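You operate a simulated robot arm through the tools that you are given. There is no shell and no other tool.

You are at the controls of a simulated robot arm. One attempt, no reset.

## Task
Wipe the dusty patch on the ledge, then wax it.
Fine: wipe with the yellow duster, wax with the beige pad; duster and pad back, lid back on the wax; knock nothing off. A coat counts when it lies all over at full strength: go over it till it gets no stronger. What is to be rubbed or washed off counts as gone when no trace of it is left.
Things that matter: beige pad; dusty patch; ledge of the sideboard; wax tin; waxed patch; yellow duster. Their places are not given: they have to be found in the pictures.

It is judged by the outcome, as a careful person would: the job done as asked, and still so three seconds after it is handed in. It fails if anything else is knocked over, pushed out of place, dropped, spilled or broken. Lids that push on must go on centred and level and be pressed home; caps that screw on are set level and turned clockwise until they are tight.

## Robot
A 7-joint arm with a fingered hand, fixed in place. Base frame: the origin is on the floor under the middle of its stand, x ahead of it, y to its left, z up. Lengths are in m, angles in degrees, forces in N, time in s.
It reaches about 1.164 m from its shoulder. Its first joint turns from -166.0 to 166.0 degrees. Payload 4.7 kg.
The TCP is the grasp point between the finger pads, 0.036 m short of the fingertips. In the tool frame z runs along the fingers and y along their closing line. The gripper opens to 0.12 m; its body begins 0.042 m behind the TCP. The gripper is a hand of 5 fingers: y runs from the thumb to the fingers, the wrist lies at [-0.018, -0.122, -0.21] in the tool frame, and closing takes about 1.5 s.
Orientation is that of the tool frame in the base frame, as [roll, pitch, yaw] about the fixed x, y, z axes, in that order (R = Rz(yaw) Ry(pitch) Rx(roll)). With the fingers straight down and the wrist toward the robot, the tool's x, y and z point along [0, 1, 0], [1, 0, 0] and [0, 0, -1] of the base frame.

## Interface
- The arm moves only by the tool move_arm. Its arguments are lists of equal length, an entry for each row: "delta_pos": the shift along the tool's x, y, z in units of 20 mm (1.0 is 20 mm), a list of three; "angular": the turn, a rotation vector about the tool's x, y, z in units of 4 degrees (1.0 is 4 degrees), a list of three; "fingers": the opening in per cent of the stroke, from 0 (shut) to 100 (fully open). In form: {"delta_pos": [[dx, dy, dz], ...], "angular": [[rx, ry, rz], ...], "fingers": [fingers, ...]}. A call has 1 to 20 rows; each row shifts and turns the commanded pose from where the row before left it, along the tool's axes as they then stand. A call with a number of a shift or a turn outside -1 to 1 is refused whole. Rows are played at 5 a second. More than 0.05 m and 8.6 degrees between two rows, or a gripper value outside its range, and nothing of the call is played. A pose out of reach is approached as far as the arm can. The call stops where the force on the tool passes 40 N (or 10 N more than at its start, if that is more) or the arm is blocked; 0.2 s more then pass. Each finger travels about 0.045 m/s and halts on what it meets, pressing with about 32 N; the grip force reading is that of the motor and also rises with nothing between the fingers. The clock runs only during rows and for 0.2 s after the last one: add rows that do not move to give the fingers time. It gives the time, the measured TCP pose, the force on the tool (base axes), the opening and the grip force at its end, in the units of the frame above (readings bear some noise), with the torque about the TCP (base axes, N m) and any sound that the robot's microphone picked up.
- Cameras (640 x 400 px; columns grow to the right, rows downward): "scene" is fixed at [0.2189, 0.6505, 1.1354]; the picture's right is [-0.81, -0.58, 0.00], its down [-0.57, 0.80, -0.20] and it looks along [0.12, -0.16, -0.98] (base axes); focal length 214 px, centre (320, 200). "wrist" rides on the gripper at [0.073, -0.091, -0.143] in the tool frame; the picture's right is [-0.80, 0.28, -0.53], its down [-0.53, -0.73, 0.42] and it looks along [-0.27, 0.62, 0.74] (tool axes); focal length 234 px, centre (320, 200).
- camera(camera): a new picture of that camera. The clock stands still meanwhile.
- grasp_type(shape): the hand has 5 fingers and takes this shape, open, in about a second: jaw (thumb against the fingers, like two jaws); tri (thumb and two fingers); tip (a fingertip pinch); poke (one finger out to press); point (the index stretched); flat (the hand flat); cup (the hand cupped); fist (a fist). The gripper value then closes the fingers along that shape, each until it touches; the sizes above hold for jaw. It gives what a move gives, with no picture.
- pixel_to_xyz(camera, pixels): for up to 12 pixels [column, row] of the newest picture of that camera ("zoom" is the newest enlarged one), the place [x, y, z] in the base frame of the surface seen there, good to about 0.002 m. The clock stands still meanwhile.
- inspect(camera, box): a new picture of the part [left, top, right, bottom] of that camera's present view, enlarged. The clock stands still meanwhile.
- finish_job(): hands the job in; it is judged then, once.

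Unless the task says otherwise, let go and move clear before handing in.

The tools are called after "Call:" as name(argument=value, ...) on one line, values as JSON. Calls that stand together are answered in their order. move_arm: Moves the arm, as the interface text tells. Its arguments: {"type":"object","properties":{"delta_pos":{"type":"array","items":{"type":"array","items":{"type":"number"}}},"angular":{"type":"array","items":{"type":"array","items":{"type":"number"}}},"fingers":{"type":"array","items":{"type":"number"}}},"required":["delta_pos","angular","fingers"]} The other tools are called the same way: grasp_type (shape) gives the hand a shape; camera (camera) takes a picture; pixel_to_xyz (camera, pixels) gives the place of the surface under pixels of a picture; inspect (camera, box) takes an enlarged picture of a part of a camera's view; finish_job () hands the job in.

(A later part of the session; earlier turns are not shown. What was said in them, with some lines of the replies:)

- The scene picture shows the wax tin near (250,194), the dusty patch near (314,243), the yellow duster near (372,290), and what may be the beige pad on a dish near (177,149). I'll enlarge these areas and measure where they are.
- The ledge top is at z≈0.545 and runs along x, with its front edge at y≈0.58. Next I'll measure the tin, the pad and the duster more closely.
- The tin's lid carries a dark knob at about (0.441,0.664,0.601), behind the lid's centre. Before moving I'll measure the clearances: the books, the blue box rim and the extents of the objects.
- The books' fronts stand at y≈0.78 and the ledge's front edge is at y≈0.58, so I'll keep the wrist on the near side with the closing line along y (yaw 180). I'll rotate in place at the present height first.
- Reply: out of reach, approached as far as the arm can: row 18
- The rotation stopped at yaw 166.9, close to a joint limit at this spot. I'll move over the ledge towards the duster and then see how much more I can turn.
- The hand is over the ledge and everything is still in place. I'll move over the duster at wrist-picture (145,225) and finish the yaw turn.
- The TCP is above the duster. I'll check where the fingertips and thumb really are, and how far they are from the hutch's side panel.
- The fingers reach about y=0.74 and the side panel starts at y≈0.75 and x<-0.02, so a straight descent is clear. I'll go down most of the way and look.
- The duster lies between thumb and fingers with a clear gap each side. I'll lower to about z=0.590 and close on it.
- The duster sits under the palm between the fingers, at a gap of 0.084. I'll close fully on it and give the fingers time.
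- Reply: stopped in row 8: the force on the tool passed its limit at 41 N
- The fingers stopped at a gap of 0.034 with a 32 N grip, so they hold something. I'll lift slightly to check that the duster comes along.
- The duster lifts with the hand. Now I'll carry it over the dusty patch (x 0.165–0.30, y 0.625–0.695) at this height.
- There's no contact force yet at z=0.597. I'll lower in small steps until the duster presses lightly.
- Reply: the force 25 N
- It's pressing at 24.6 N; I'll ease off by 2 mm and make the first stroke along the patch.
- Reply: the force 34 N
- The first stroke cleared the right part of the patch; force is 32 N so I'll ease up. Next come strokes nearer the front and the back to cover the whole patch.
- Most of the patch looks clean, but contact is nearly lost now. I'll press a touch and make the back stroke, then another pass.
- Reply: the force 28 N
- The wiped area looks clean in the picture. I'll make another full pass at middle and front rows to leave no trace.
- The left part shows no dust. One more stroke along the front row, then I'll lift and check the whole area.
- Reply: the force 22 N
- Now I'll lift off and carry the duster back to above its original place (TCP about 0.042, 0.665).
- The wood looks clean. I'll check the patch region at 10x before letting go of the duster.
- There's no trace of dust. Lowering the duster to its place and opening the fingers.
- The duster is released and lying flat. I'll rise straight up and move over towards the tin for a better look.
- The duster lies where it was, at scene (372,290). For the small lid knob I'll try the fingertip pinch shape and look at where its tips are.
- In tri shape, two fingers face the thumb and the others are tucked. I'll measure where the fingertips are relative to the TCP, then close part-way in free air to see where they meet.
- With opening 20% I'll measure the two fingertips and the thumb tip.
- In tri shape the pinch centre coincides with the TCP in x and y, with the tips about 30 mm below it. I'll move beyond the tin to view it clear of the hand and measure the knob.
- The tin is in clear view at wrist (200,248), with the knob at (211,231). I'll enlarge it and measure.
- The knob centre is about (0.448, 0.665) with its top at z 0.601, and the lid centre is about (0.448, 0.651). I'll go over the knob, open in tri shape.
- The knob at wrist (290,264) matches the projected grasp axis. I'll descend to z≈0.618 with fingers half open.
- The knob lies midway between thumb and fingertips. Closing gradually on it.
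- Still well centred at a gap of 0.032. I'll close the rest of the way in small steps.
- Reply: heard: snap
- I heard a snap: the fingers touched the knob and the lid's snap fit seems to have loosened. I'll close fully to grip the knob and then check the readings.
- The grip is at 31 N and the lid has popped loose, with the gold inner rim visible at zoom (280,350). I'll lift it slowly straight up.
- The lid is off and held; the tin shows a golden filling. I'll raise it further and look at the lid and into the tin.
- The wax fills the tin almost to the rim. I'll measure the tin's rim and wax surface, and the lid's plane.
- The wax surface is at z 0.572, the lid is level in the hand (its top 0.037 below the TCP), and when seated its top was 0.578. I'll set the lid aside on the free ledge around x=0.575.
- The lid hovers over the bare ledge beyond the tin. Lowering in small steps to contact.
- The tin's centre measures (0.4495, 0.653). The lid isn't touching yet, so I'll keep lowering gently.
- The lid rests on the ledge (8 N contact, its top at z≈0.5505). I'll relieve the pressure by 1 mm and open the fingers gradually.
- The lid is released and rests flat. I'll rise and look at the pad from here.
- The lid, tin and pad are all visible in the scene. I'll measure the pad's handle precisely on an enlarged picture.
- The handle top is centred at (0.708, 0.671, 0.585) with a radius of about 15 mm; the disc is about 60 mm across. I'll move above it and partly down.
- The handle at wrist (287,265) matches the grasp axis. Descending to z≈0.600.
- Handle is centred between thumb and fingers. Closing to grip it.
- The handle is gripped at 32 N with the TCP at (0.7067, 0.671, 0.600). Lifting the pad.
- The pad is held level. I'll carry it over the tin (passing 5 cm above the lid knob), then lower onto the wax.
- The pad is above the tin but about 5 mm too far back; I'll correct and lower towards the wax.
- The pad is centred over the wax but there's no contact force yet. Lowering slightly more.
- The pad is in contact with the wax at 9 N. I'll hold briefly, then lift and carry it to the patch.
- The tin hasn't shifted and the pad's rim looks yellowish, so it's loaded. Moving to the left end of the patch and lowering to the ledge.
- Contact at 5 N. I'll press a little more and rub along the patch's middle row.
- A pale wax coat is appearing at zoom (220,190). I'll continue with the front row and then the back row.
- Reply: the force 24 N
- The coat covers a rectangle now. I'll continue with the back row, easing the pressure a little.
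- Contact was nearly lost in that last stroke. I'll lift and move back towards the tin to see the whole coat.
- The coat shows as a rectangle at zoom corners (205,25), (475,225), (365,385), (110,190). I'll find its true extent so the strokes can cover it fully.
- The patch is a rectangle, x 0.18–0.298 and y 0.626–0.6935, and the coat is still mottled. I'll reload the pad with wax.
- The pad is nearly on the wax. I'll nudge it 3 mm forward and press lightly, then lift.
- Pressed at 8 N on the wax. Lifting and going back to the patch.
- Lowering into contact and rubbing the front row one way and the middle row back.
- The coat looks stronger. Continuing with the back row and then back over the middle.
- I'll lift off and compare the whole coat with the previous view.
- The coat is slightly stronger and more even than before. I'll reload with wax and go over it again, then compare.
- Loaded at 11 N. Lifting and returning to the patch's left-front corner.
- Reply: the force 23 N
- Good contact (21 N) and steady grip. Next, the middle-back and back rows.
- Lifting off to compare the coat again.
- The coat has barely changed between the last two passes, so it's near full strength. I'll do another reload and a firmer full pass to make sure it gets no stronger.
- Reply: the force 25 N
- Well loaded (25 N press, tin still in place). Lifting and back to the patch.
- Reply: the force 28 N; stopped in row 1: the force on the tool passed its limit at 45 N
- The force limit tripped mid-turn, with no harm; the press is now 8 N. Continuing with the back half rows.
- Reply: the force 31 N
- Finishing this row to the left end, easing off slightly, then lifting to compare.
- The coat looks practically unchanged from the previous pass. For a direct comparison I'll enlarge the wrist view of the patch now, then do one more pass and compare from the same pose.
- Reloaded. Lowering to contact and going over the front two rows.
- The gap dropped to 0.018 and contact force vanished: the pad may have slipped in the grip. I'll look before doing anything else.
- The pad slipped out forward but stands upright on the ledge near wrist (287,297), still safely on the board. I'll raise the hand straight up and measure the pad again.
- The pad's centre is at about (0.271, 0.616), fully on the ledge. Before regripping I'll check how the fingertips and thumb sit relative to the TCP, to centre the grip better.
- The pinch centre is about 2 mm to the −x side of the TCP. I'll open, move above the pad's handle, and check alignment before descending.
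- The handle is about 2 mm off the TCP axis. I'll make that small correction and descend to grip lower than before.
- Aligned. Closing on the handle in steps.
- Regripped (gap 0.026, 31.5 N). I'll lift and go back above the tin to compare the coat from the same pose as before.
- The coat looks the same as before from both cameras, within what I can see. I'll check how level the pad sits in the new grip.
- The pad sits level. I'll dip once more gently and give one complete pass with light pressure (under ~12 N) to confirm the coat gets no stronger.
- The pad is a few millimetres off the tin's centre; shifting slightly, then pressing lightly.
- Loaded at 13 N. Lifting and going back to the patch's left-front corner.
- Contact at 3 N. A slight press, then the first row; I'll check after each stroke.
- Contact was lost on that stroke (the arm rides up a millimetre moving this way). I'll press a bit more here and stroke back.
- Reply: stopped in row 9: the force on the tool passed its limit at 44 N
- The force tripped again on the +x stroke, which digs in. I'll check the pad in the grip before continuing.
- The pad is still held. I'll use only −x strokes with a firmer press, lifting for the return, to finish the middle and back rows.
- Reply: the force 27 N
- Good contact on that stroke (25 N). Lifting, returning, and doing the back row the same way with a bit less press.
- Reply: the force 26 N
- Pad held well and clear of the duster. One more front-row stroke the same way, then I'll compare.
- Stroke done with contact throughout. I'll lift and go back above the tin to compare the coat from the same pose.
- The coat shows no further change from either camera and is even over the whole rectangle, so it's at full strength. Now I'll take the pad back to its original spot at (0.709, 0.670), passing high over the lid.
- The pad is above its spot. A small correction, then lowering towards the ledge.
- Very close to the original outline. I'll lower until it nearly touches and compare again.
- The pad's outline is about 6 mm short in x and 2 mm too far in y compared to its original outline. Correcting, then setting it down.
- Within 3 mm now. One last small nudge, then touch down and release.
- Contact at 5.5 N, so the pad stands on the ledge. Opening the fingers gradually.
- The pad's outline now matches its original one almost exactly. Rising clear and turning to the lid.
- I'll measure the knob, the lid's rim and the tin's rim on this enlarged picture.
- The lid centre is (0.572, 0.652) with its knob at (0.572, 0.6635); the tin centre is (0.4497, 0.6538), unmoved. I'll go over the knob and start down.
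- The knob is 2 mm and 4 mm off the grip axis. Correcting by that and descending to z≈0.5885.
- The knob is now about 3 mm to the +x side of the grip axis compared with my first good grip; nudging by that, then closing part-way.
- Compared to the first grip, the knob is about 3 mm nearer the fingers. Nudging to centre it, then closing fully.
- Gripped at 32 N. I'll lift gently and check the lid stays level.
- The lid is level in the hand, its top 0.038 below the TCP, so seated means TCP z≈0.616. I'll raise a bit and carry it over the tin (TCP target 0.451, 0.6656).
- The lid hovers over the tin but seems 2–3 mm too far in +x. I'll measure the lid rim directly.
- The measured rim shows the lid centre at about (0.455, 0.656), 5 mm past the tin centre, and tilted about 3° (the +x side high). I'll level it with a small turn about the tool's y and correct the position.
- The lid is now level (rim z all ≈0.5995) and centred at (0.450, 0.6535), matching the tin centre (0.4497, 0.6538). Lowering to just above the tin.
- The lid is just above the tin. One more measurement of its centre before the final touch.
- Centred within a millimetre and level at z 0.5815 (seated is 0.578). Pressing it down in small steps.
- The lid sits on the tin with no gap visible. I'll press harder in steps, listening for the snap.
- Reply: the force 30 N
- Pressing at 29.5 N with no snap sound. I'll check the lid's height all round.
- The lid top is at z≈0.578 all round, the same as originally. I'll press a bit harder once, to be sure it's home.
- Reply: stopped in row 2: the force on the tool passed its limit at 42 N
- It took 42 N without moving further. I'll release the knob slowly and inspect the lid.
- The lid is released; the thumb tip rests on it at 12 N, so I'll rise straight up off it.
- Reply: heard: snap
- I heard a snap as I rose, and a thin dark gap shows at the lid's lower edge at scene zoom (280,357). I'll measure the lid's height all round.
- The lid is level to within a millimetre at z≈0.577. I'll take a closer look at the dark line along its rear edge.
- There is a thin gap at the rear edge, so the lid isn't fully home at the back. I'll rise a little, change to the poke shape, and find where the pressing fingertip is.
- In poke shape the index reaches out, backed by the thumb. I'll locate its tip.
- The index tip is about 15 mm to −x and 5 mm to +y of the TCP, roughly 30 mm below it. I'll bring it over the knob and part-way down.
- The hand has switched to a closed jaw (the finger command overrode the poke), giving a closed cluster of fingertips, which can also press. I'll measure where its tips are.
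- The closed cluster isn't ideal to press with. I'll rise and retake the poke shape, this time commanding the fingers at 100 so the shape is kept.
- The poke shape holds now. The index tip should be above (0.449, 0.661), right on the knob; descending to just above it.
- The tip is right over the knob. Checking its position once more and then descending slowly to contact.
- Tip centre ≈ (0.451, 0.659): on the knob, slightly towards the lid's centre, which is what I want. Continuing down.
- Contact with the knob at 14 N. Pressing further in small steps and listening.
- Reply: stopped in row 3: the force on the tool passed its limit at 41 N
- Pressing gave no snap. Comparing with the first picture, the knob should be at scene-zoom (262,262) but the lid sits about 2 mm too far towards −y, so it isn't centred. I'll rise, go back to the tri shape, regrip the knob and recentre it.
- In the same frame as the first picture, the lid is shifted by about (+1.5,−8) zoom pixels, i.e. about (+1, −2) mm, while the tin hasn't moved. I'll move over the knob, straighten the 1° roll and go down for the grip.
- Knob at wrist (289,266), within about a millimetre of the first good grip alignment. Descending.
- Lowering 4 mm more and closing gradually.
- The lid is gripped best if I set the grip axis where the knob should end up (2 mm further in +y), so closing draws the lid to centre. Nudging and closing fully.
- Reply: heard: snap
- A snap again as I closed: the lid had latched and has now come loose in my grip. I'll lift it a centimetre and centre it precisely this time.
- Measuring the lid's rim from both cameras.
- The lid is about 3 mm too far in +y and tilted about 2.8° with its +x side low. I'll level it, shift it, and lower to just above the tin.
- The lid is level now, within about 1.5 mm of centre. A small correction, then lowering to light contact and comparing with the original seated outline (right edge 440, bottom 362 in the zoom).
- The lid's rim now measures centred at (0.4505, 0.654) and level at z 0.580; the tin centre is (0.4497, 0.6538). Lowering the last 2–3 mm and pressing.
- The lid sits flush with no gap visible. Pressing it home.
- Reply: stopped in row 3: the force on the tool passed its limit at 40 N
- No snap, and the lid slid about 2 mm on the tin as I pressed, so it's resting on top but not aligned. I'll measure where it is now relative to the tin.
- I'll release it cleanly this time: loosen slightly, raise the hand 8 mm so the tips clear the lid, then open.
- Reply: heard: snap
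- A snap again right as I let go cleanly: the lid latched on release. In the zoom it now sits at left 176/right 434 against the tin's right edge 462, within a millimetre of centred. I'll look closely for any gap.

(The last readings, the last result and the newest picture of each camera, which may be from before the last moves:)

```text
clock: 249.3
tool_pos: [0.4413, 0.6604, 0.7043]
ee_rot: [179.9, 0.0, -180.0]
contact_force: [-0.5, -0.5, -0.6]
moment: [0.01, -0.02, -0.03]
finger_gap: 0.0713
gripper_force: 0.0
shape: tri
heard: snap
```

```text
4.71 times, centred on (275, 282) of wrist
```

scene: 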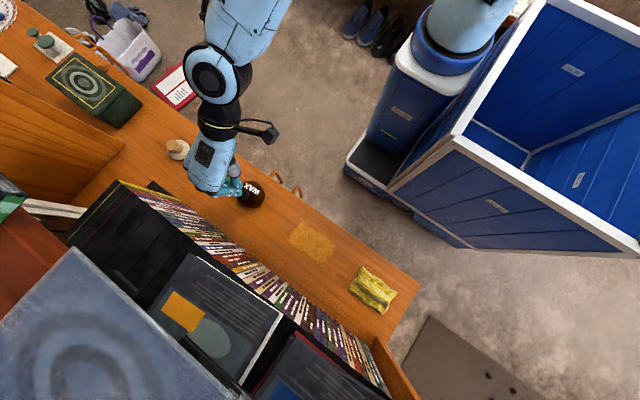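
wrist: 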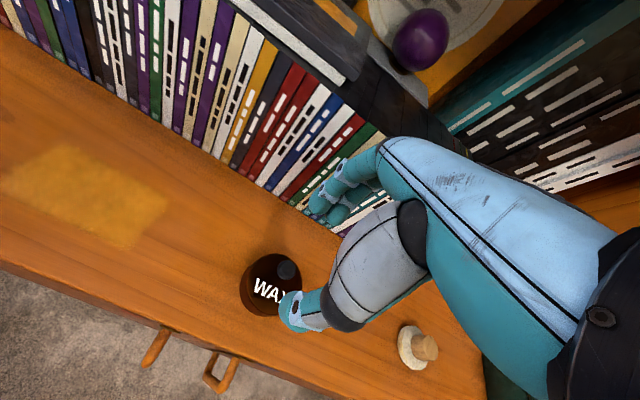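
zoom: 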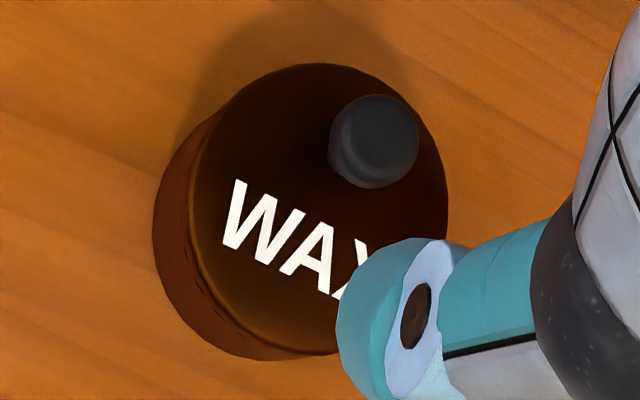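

The lid looks flush and centred to under a millimetre. I'll check that it's level.

Call:
inspect(camera="scene", box=[220, 170, 280, 210])

Call:
pixel_to_xyz(camera="zoom", pixels=[[182, 225], [195, 295], [240, 343], [300, 358], [360, 340], [410, 285], [426, 225], [405, 165], [350, 127], [290, 120], [215, 160], [305, 240]])

Call:
pixel_to_xyz(camera="wrist", pixels=[[252, 270], [248, 285], [255, 302], [268, 310], [250, 262], [262, 257], [280, 256], [297, 262], [302, 275], [270, 280]])

```text
10.00 times, centred on (250, 190) of scene
```

zoom: 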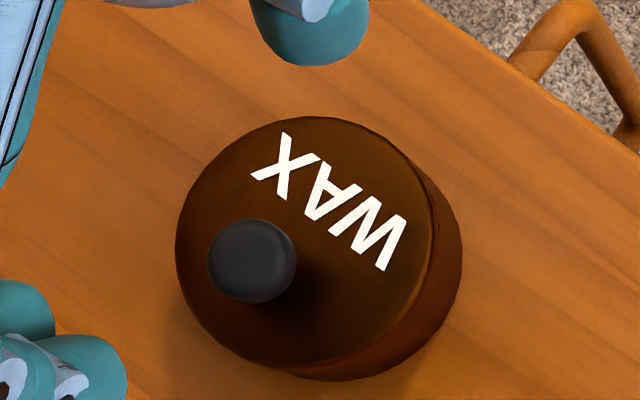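

```text
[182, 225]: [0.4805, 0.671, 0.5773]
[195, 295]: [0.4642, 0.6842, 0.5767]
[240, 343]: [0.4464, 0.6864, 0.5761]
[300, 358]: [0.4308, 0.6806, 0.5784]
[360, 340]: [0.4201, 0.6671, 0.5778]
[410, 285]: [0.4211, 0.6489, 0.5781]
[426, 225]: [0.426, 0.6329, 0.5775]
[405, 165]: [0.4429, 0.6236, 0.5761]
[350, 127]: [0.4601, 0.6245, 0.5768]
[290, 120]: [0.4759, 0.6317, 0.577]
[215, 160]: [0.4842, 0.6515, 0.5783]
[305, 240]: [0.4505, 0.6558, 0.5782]
```

```text
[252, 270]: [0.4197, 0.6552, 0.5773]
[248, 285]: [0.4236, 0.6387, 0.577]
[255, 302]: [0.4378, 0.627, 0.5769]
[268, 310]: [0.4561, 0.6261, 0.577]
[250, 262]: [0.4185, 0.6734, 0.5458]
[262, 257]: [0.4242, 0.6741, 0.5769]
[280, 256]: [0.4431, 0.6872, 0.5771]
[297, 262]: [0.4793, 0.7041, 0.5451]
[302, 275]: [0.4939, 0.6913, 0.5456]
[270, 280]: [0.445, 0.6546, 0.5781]
```

The lid is level at z≈0.577 all round, the same as at the start. For good measure I'll press it straight down on the knob with one finger; rising and taking the poke shape first.

Call:
move_arm(delta_pos=[[0, 0, -0.5], [-0.6, 0, -0.2], [-0.58, 0, 0], [0, 0, 0]], angular=[[0, 0, 0], [0, 0, 0], [0, 0, 0], [0, 0, 0]], fingers=[60, 60, 60, 60])

Call:
grasp_type(shape="poke")

Call:
move_arm(delta_pos=[[0, 0, 1], [0, 0, 1], [0, 0, 1], [0, 0, 0.4], [0, 0, 0]], angular=[[0, 0, 0], [0, 0, 0], [0, 0, 0], [0, 0, 0], [0, 0, 0]], fingers=[100, 100, 100, 100, 100])

Call:
inspect(camera="wrist", box=[250, 190, 370, 310])

Call:
inspect(camera="scene", box=[220, 170, 280, 210])

```text
clock: 250.3
tool_pos: [0.4673, 0.6623, 0.7193]
ee_rot: [179.9, -0.1, -180.0]
contact_force: [1.2, 0.0, -0.4]
moment: [0.03, 0.01, 0.0]
finger_gap: 0.0718
gripper_force: 0.1
shape: tri
```

```text
clock: 251.2
tool_pos: [0.4669, 0.6608, 0.7183]
ee_rot: [179.9, 0.1, 180.0]
contact_force: [0.3, 0.6, -0.1]
moment: [0.02, -0.01, 0.0]
finger_gap: 0.0
gripper_force: 0.0
shape: poke
```

```text
clock: 252.4
tool_pos: [0.4682, 0.6632, 0.6508]
ee_rot: [179.9, -0.1, -179.9]
contact_force: [0.4, 0.3, 0.6]
moment: [0.0, -0.03, 0.02]
finger_gap: 0.0
gripper_force: 0.1
shape: poke
```

```text
3.33 times, centred on (310, 250) of wrist
```

zoom: 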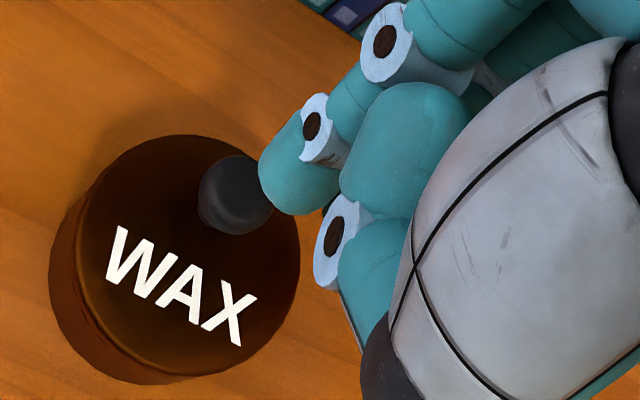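

```text
10.00 times, centred on (250, 190) of scene
```

zoom: 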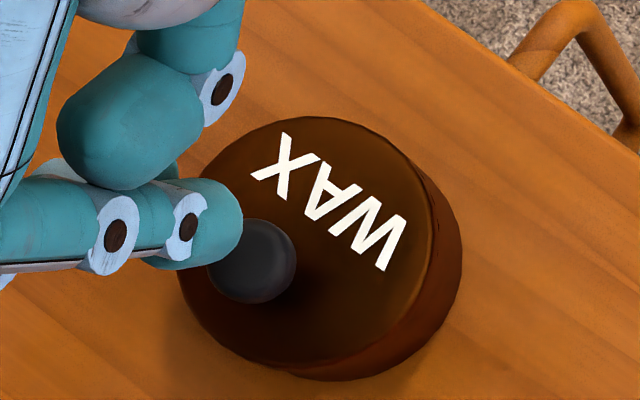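

Adjusting a couple of millimetres so the fingertip is over the knob, then lowering to contact.

Call:
move_arm(delta_pos=[[0.11, -0.16, 0], [0, 0, 0.3], [0, 0, 0.2], [0, 0, 0.1], [0, 0, 0]], angular=[[0, 0, 0], [0, 0, 0], [0, 0, 0], [0, 0, 0], [0, 0, 0]], fingers=[100, 100, 100, 100, 100])

Call:
inspect(camera="wrist", box=[250, 190, 370, 310])

```text
clock: 253.6
tool_pos: [0.466, 0.6583, 0.6391]
ee_rot: [179.9, 0.0, -180.0]
contact_force: [-0.5, 0.8, -0.2]
moment: [0.01, 0.0, 0.0]
finger_gap: 0.0001
gripper_force: 0.0
shape: poke
```

```text
3.33 times, centred on (310, 250) of wrist
```

zoom: 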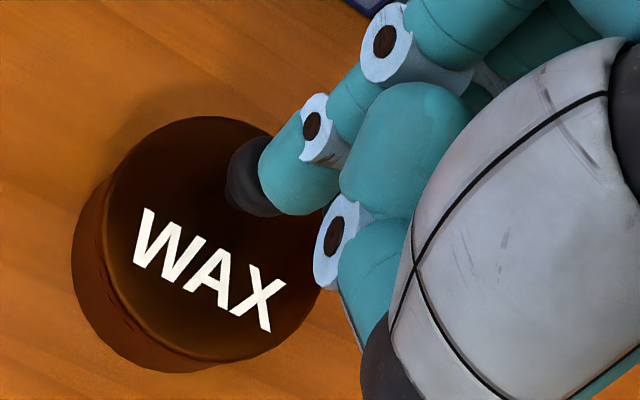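

The fingertip is over the knob. Lowering in millimetre steps to press it home.

Call:
move_arm(delta_pos=[[0, 0, 0.1], [0, 0, 0.1], [0, 0, 0.05], [0, 0, 0]], angular=[[0, 0, 0], [0, 0, 0], [0, 0, 0], [0, 0, 0]], fingers=[100, 100, 100, 100])

```text
clock: 254.6
tool_pos: [0.4661, 0.6598, 0.6365]
ee_rot: [179.8, 0.0, 180.0]
contact_force: [-0.8, 0.0, 6.3]
moment: [0.04, 0.08, 0.0]
finger_gap: 0.0002
gripper_force: 0.0
shape: poke
```

Call:
move_arm(delta_pos=[[0, 0, 0.06], [0, 0, 0.05], [0, 0, 0.03], [0, 0, 0]], angular=[[0, 0, 0], [0, 0, 0], [0, 0, 0], [0, 0, 0]], fingers=[100, 100, 100, 100])

Call:
inspect(camera="scene", box=[220, 170, 280, 210])

Call:
inspect(camera="wrist", box=[225, 210, 325, 310])

```text
clock: 255.6
tool_pos: [0.4649, 0.6605, 0.6347]
ee_rot: [179.8, 0.0, 179.9]
contact_force: [-6.3, -1.4, 30.7]
moment: [0.08, 0.46, 0.05]
finger_gap: 0.0
gripper_force: 0.0
shape: poke
```

```text
10.00 times, centred on (250, 190) of scene
```

zoom: 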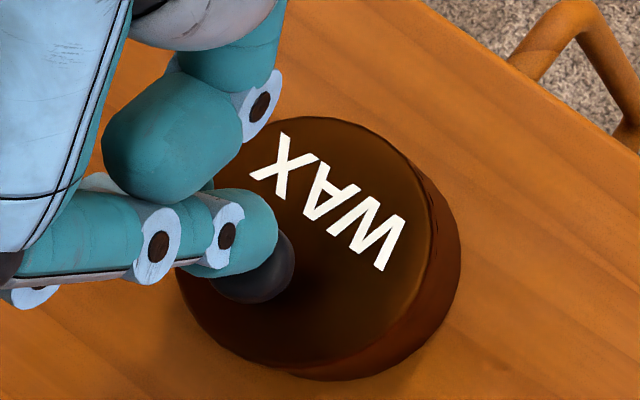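

```text
4.00 times, centred on (275, 260) of wrist
```

zoom: 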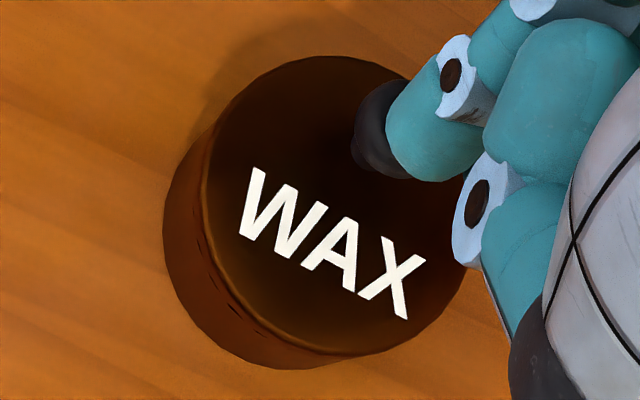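

Held at 31 N straight down with no movement of the lid. Lifting the finger straight off.

Call:
move_arm(delta_pos=[[0, 0, -0.1], [0, 0, -0.3], [0, 0, -0.8], [0, 0, -1], [0, 0, -1], [0, 0, -1], [0, 0, 0]], angular=[[0, 0, 0], [0, 0, 0], [0, 0, 0], [0, 0, 0], [0, 0, 0], [0, 0, 0], [0, 0, 0]], fingers=[100, 100, 100, 100, 100, 100, 100])

Call:
inspect(camera="scene", box=[220, 170, 280, 210])

Call:
camera(camera="wrist")

Call:
inspect(camera="wrist", box=[200, 230, 300, 320])

```text
clock: 257.2
tool_pos: [0.4653, 0.6589, 0.7148]
ee_rot: [179.9, -0.1, 180.0]
contact_force: [-0.5, -0.6, -0.1]
moment: [-0.02, 0.02, 0.02]
finger_gap: 0.0001
gripper_force: 0.1
shape: poke
```

```text
10.00 times, centred on (250, 190) of scene
```

zoom: 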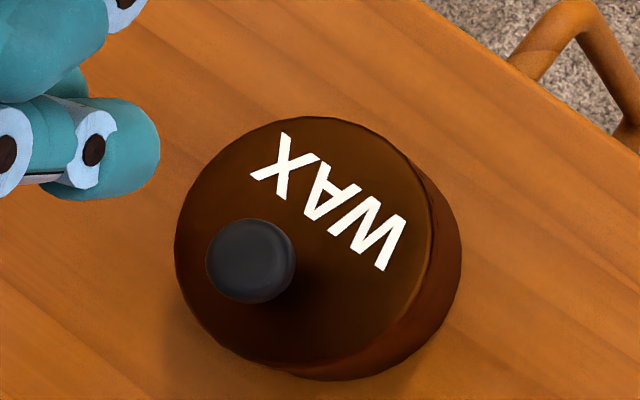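

```text
taken
```

wrist: 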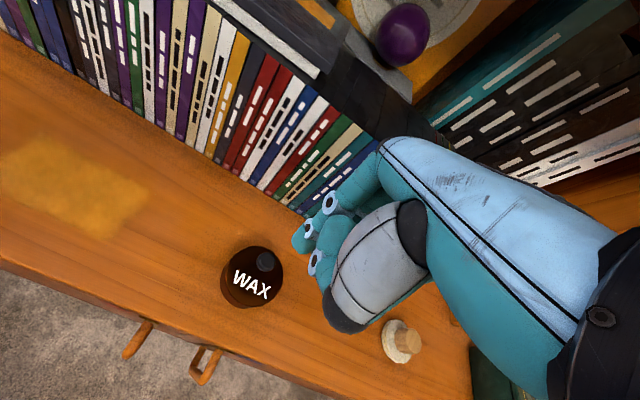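

```text
4.44 times, centred on (250, 275) of wrist
```

zoom: 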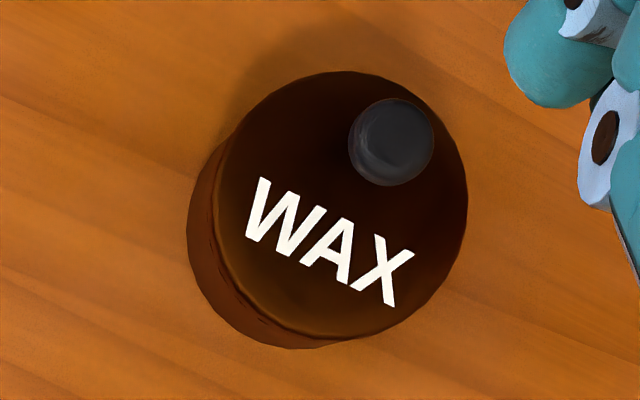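

The lid is centred, level and flush, and the hand is clear of it. I'll move the hand away from the ledge and check the whole scene.

Call:
move_arm(delta_pos=[[0, 0, -1], [0, 0, -1], [0, 0, -1], [0, -1, -1], [0, -1, -0.5], [0, -1, 0], [0, -1, 0], [0, -1, 0], [0, -1, 0], [0, -1, 0], [0, -1, 0], [0, -1, 0], [0, -1, 0], [0, 0, 0]], angular=[[0, 0, 0], [0, 0, 0], [0, 0, 0], [0, 0, 0], [0, 0, 0], [0, 0, 0], [0, 0, 0], [0, 0, 0], [0, 0, 0], [0, 0, 0], [0, 0, 0], [0, 0, 0], [0, 0, 0], [0, 0, 0]], fingers=[100, 100, 100, 100, 100, 100, 100, 100, 100, 100, 100, 100, 100, 100])

Call:
camera(camera="scene")

Call:
camera(camera="wrist")

Call:
inspect(camera="scene", box=[284, 216, 348, 268])

Call:
inspect(camera="scene", box=[220, 160, 420, 330])

```text
clock: 260.2
tool_pos: [0.4668, 0.4603, 0.8044]
ee_rot: [180.0, -0.1, 179.9]
contact_force: [-0.1, -0.5, -0.6]
moment: [-0.01, 0.0, 0.01]
finger_gap: 0.0
gripper_force: 0.0
shape: poke
```

```text
taken
```

scene: 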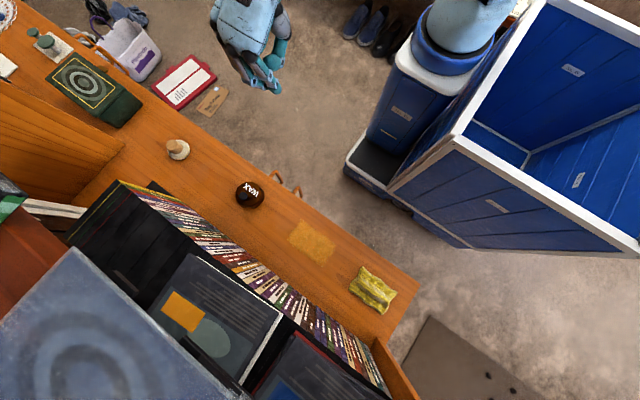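

```text
taken
```

wrist: 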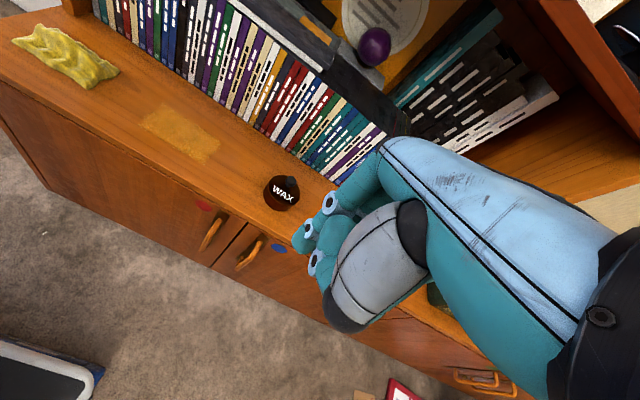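

```text
7.69 times, centred on (316, 242) of scene
```

zoom: 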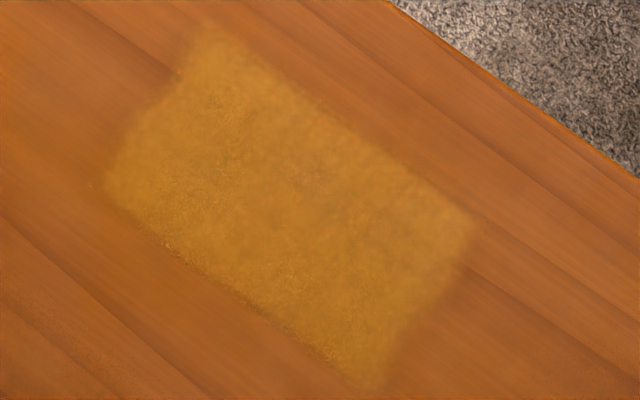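

```text
2.35 times, centred on (320, 245) of scene
```

zoom: 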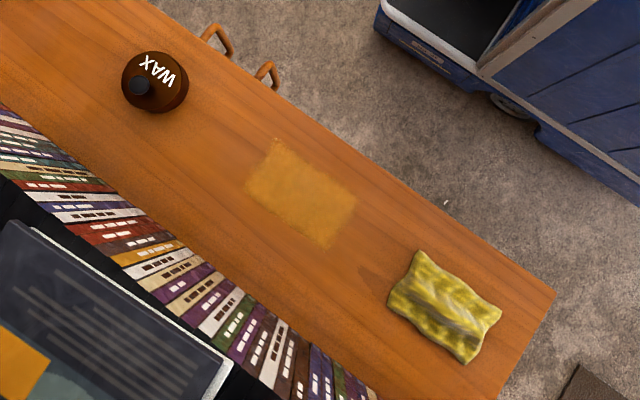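

Both pictures show the job finished. The patch is clean with an even coat of wax, the duster (372,290) and pad (177,149) are back where they started, and the lid is on the tin, level and centred. The hand is clear, so I'm handing in.

Call:
finish_job()

```text
The job is handed in.
```

I handed the job in: the patch is dusted and waxed, the duster and pad are back where they were, and the lid is on the tin. I don't have the judge's result.

- **Dust:** no trace was left at 10x zoom after wiping with the yellow duster.
- **Wax:** the coat covers the whole patch, about 12 × 7 cm. I judged it full strength by eye, because the last few passes with fresh wax made no visible difference.
- **Lid:** I had to seat it twice, because the first time it latched about 2 mm off centre. The second time it snapped on as I let go. It is level and within about 1 mm of centre, and a firm push on the knob didn't move it. It may be turned a few degrees from how it started.
- **Pad slip:** the beige pad slipped out of my grip once while waxing, but stayed upright on the ledge. I picked it up again and finished with it.
- **Everything else:** the tin may have shifted by about 1 mm. Nothing was knocked off or spilled.
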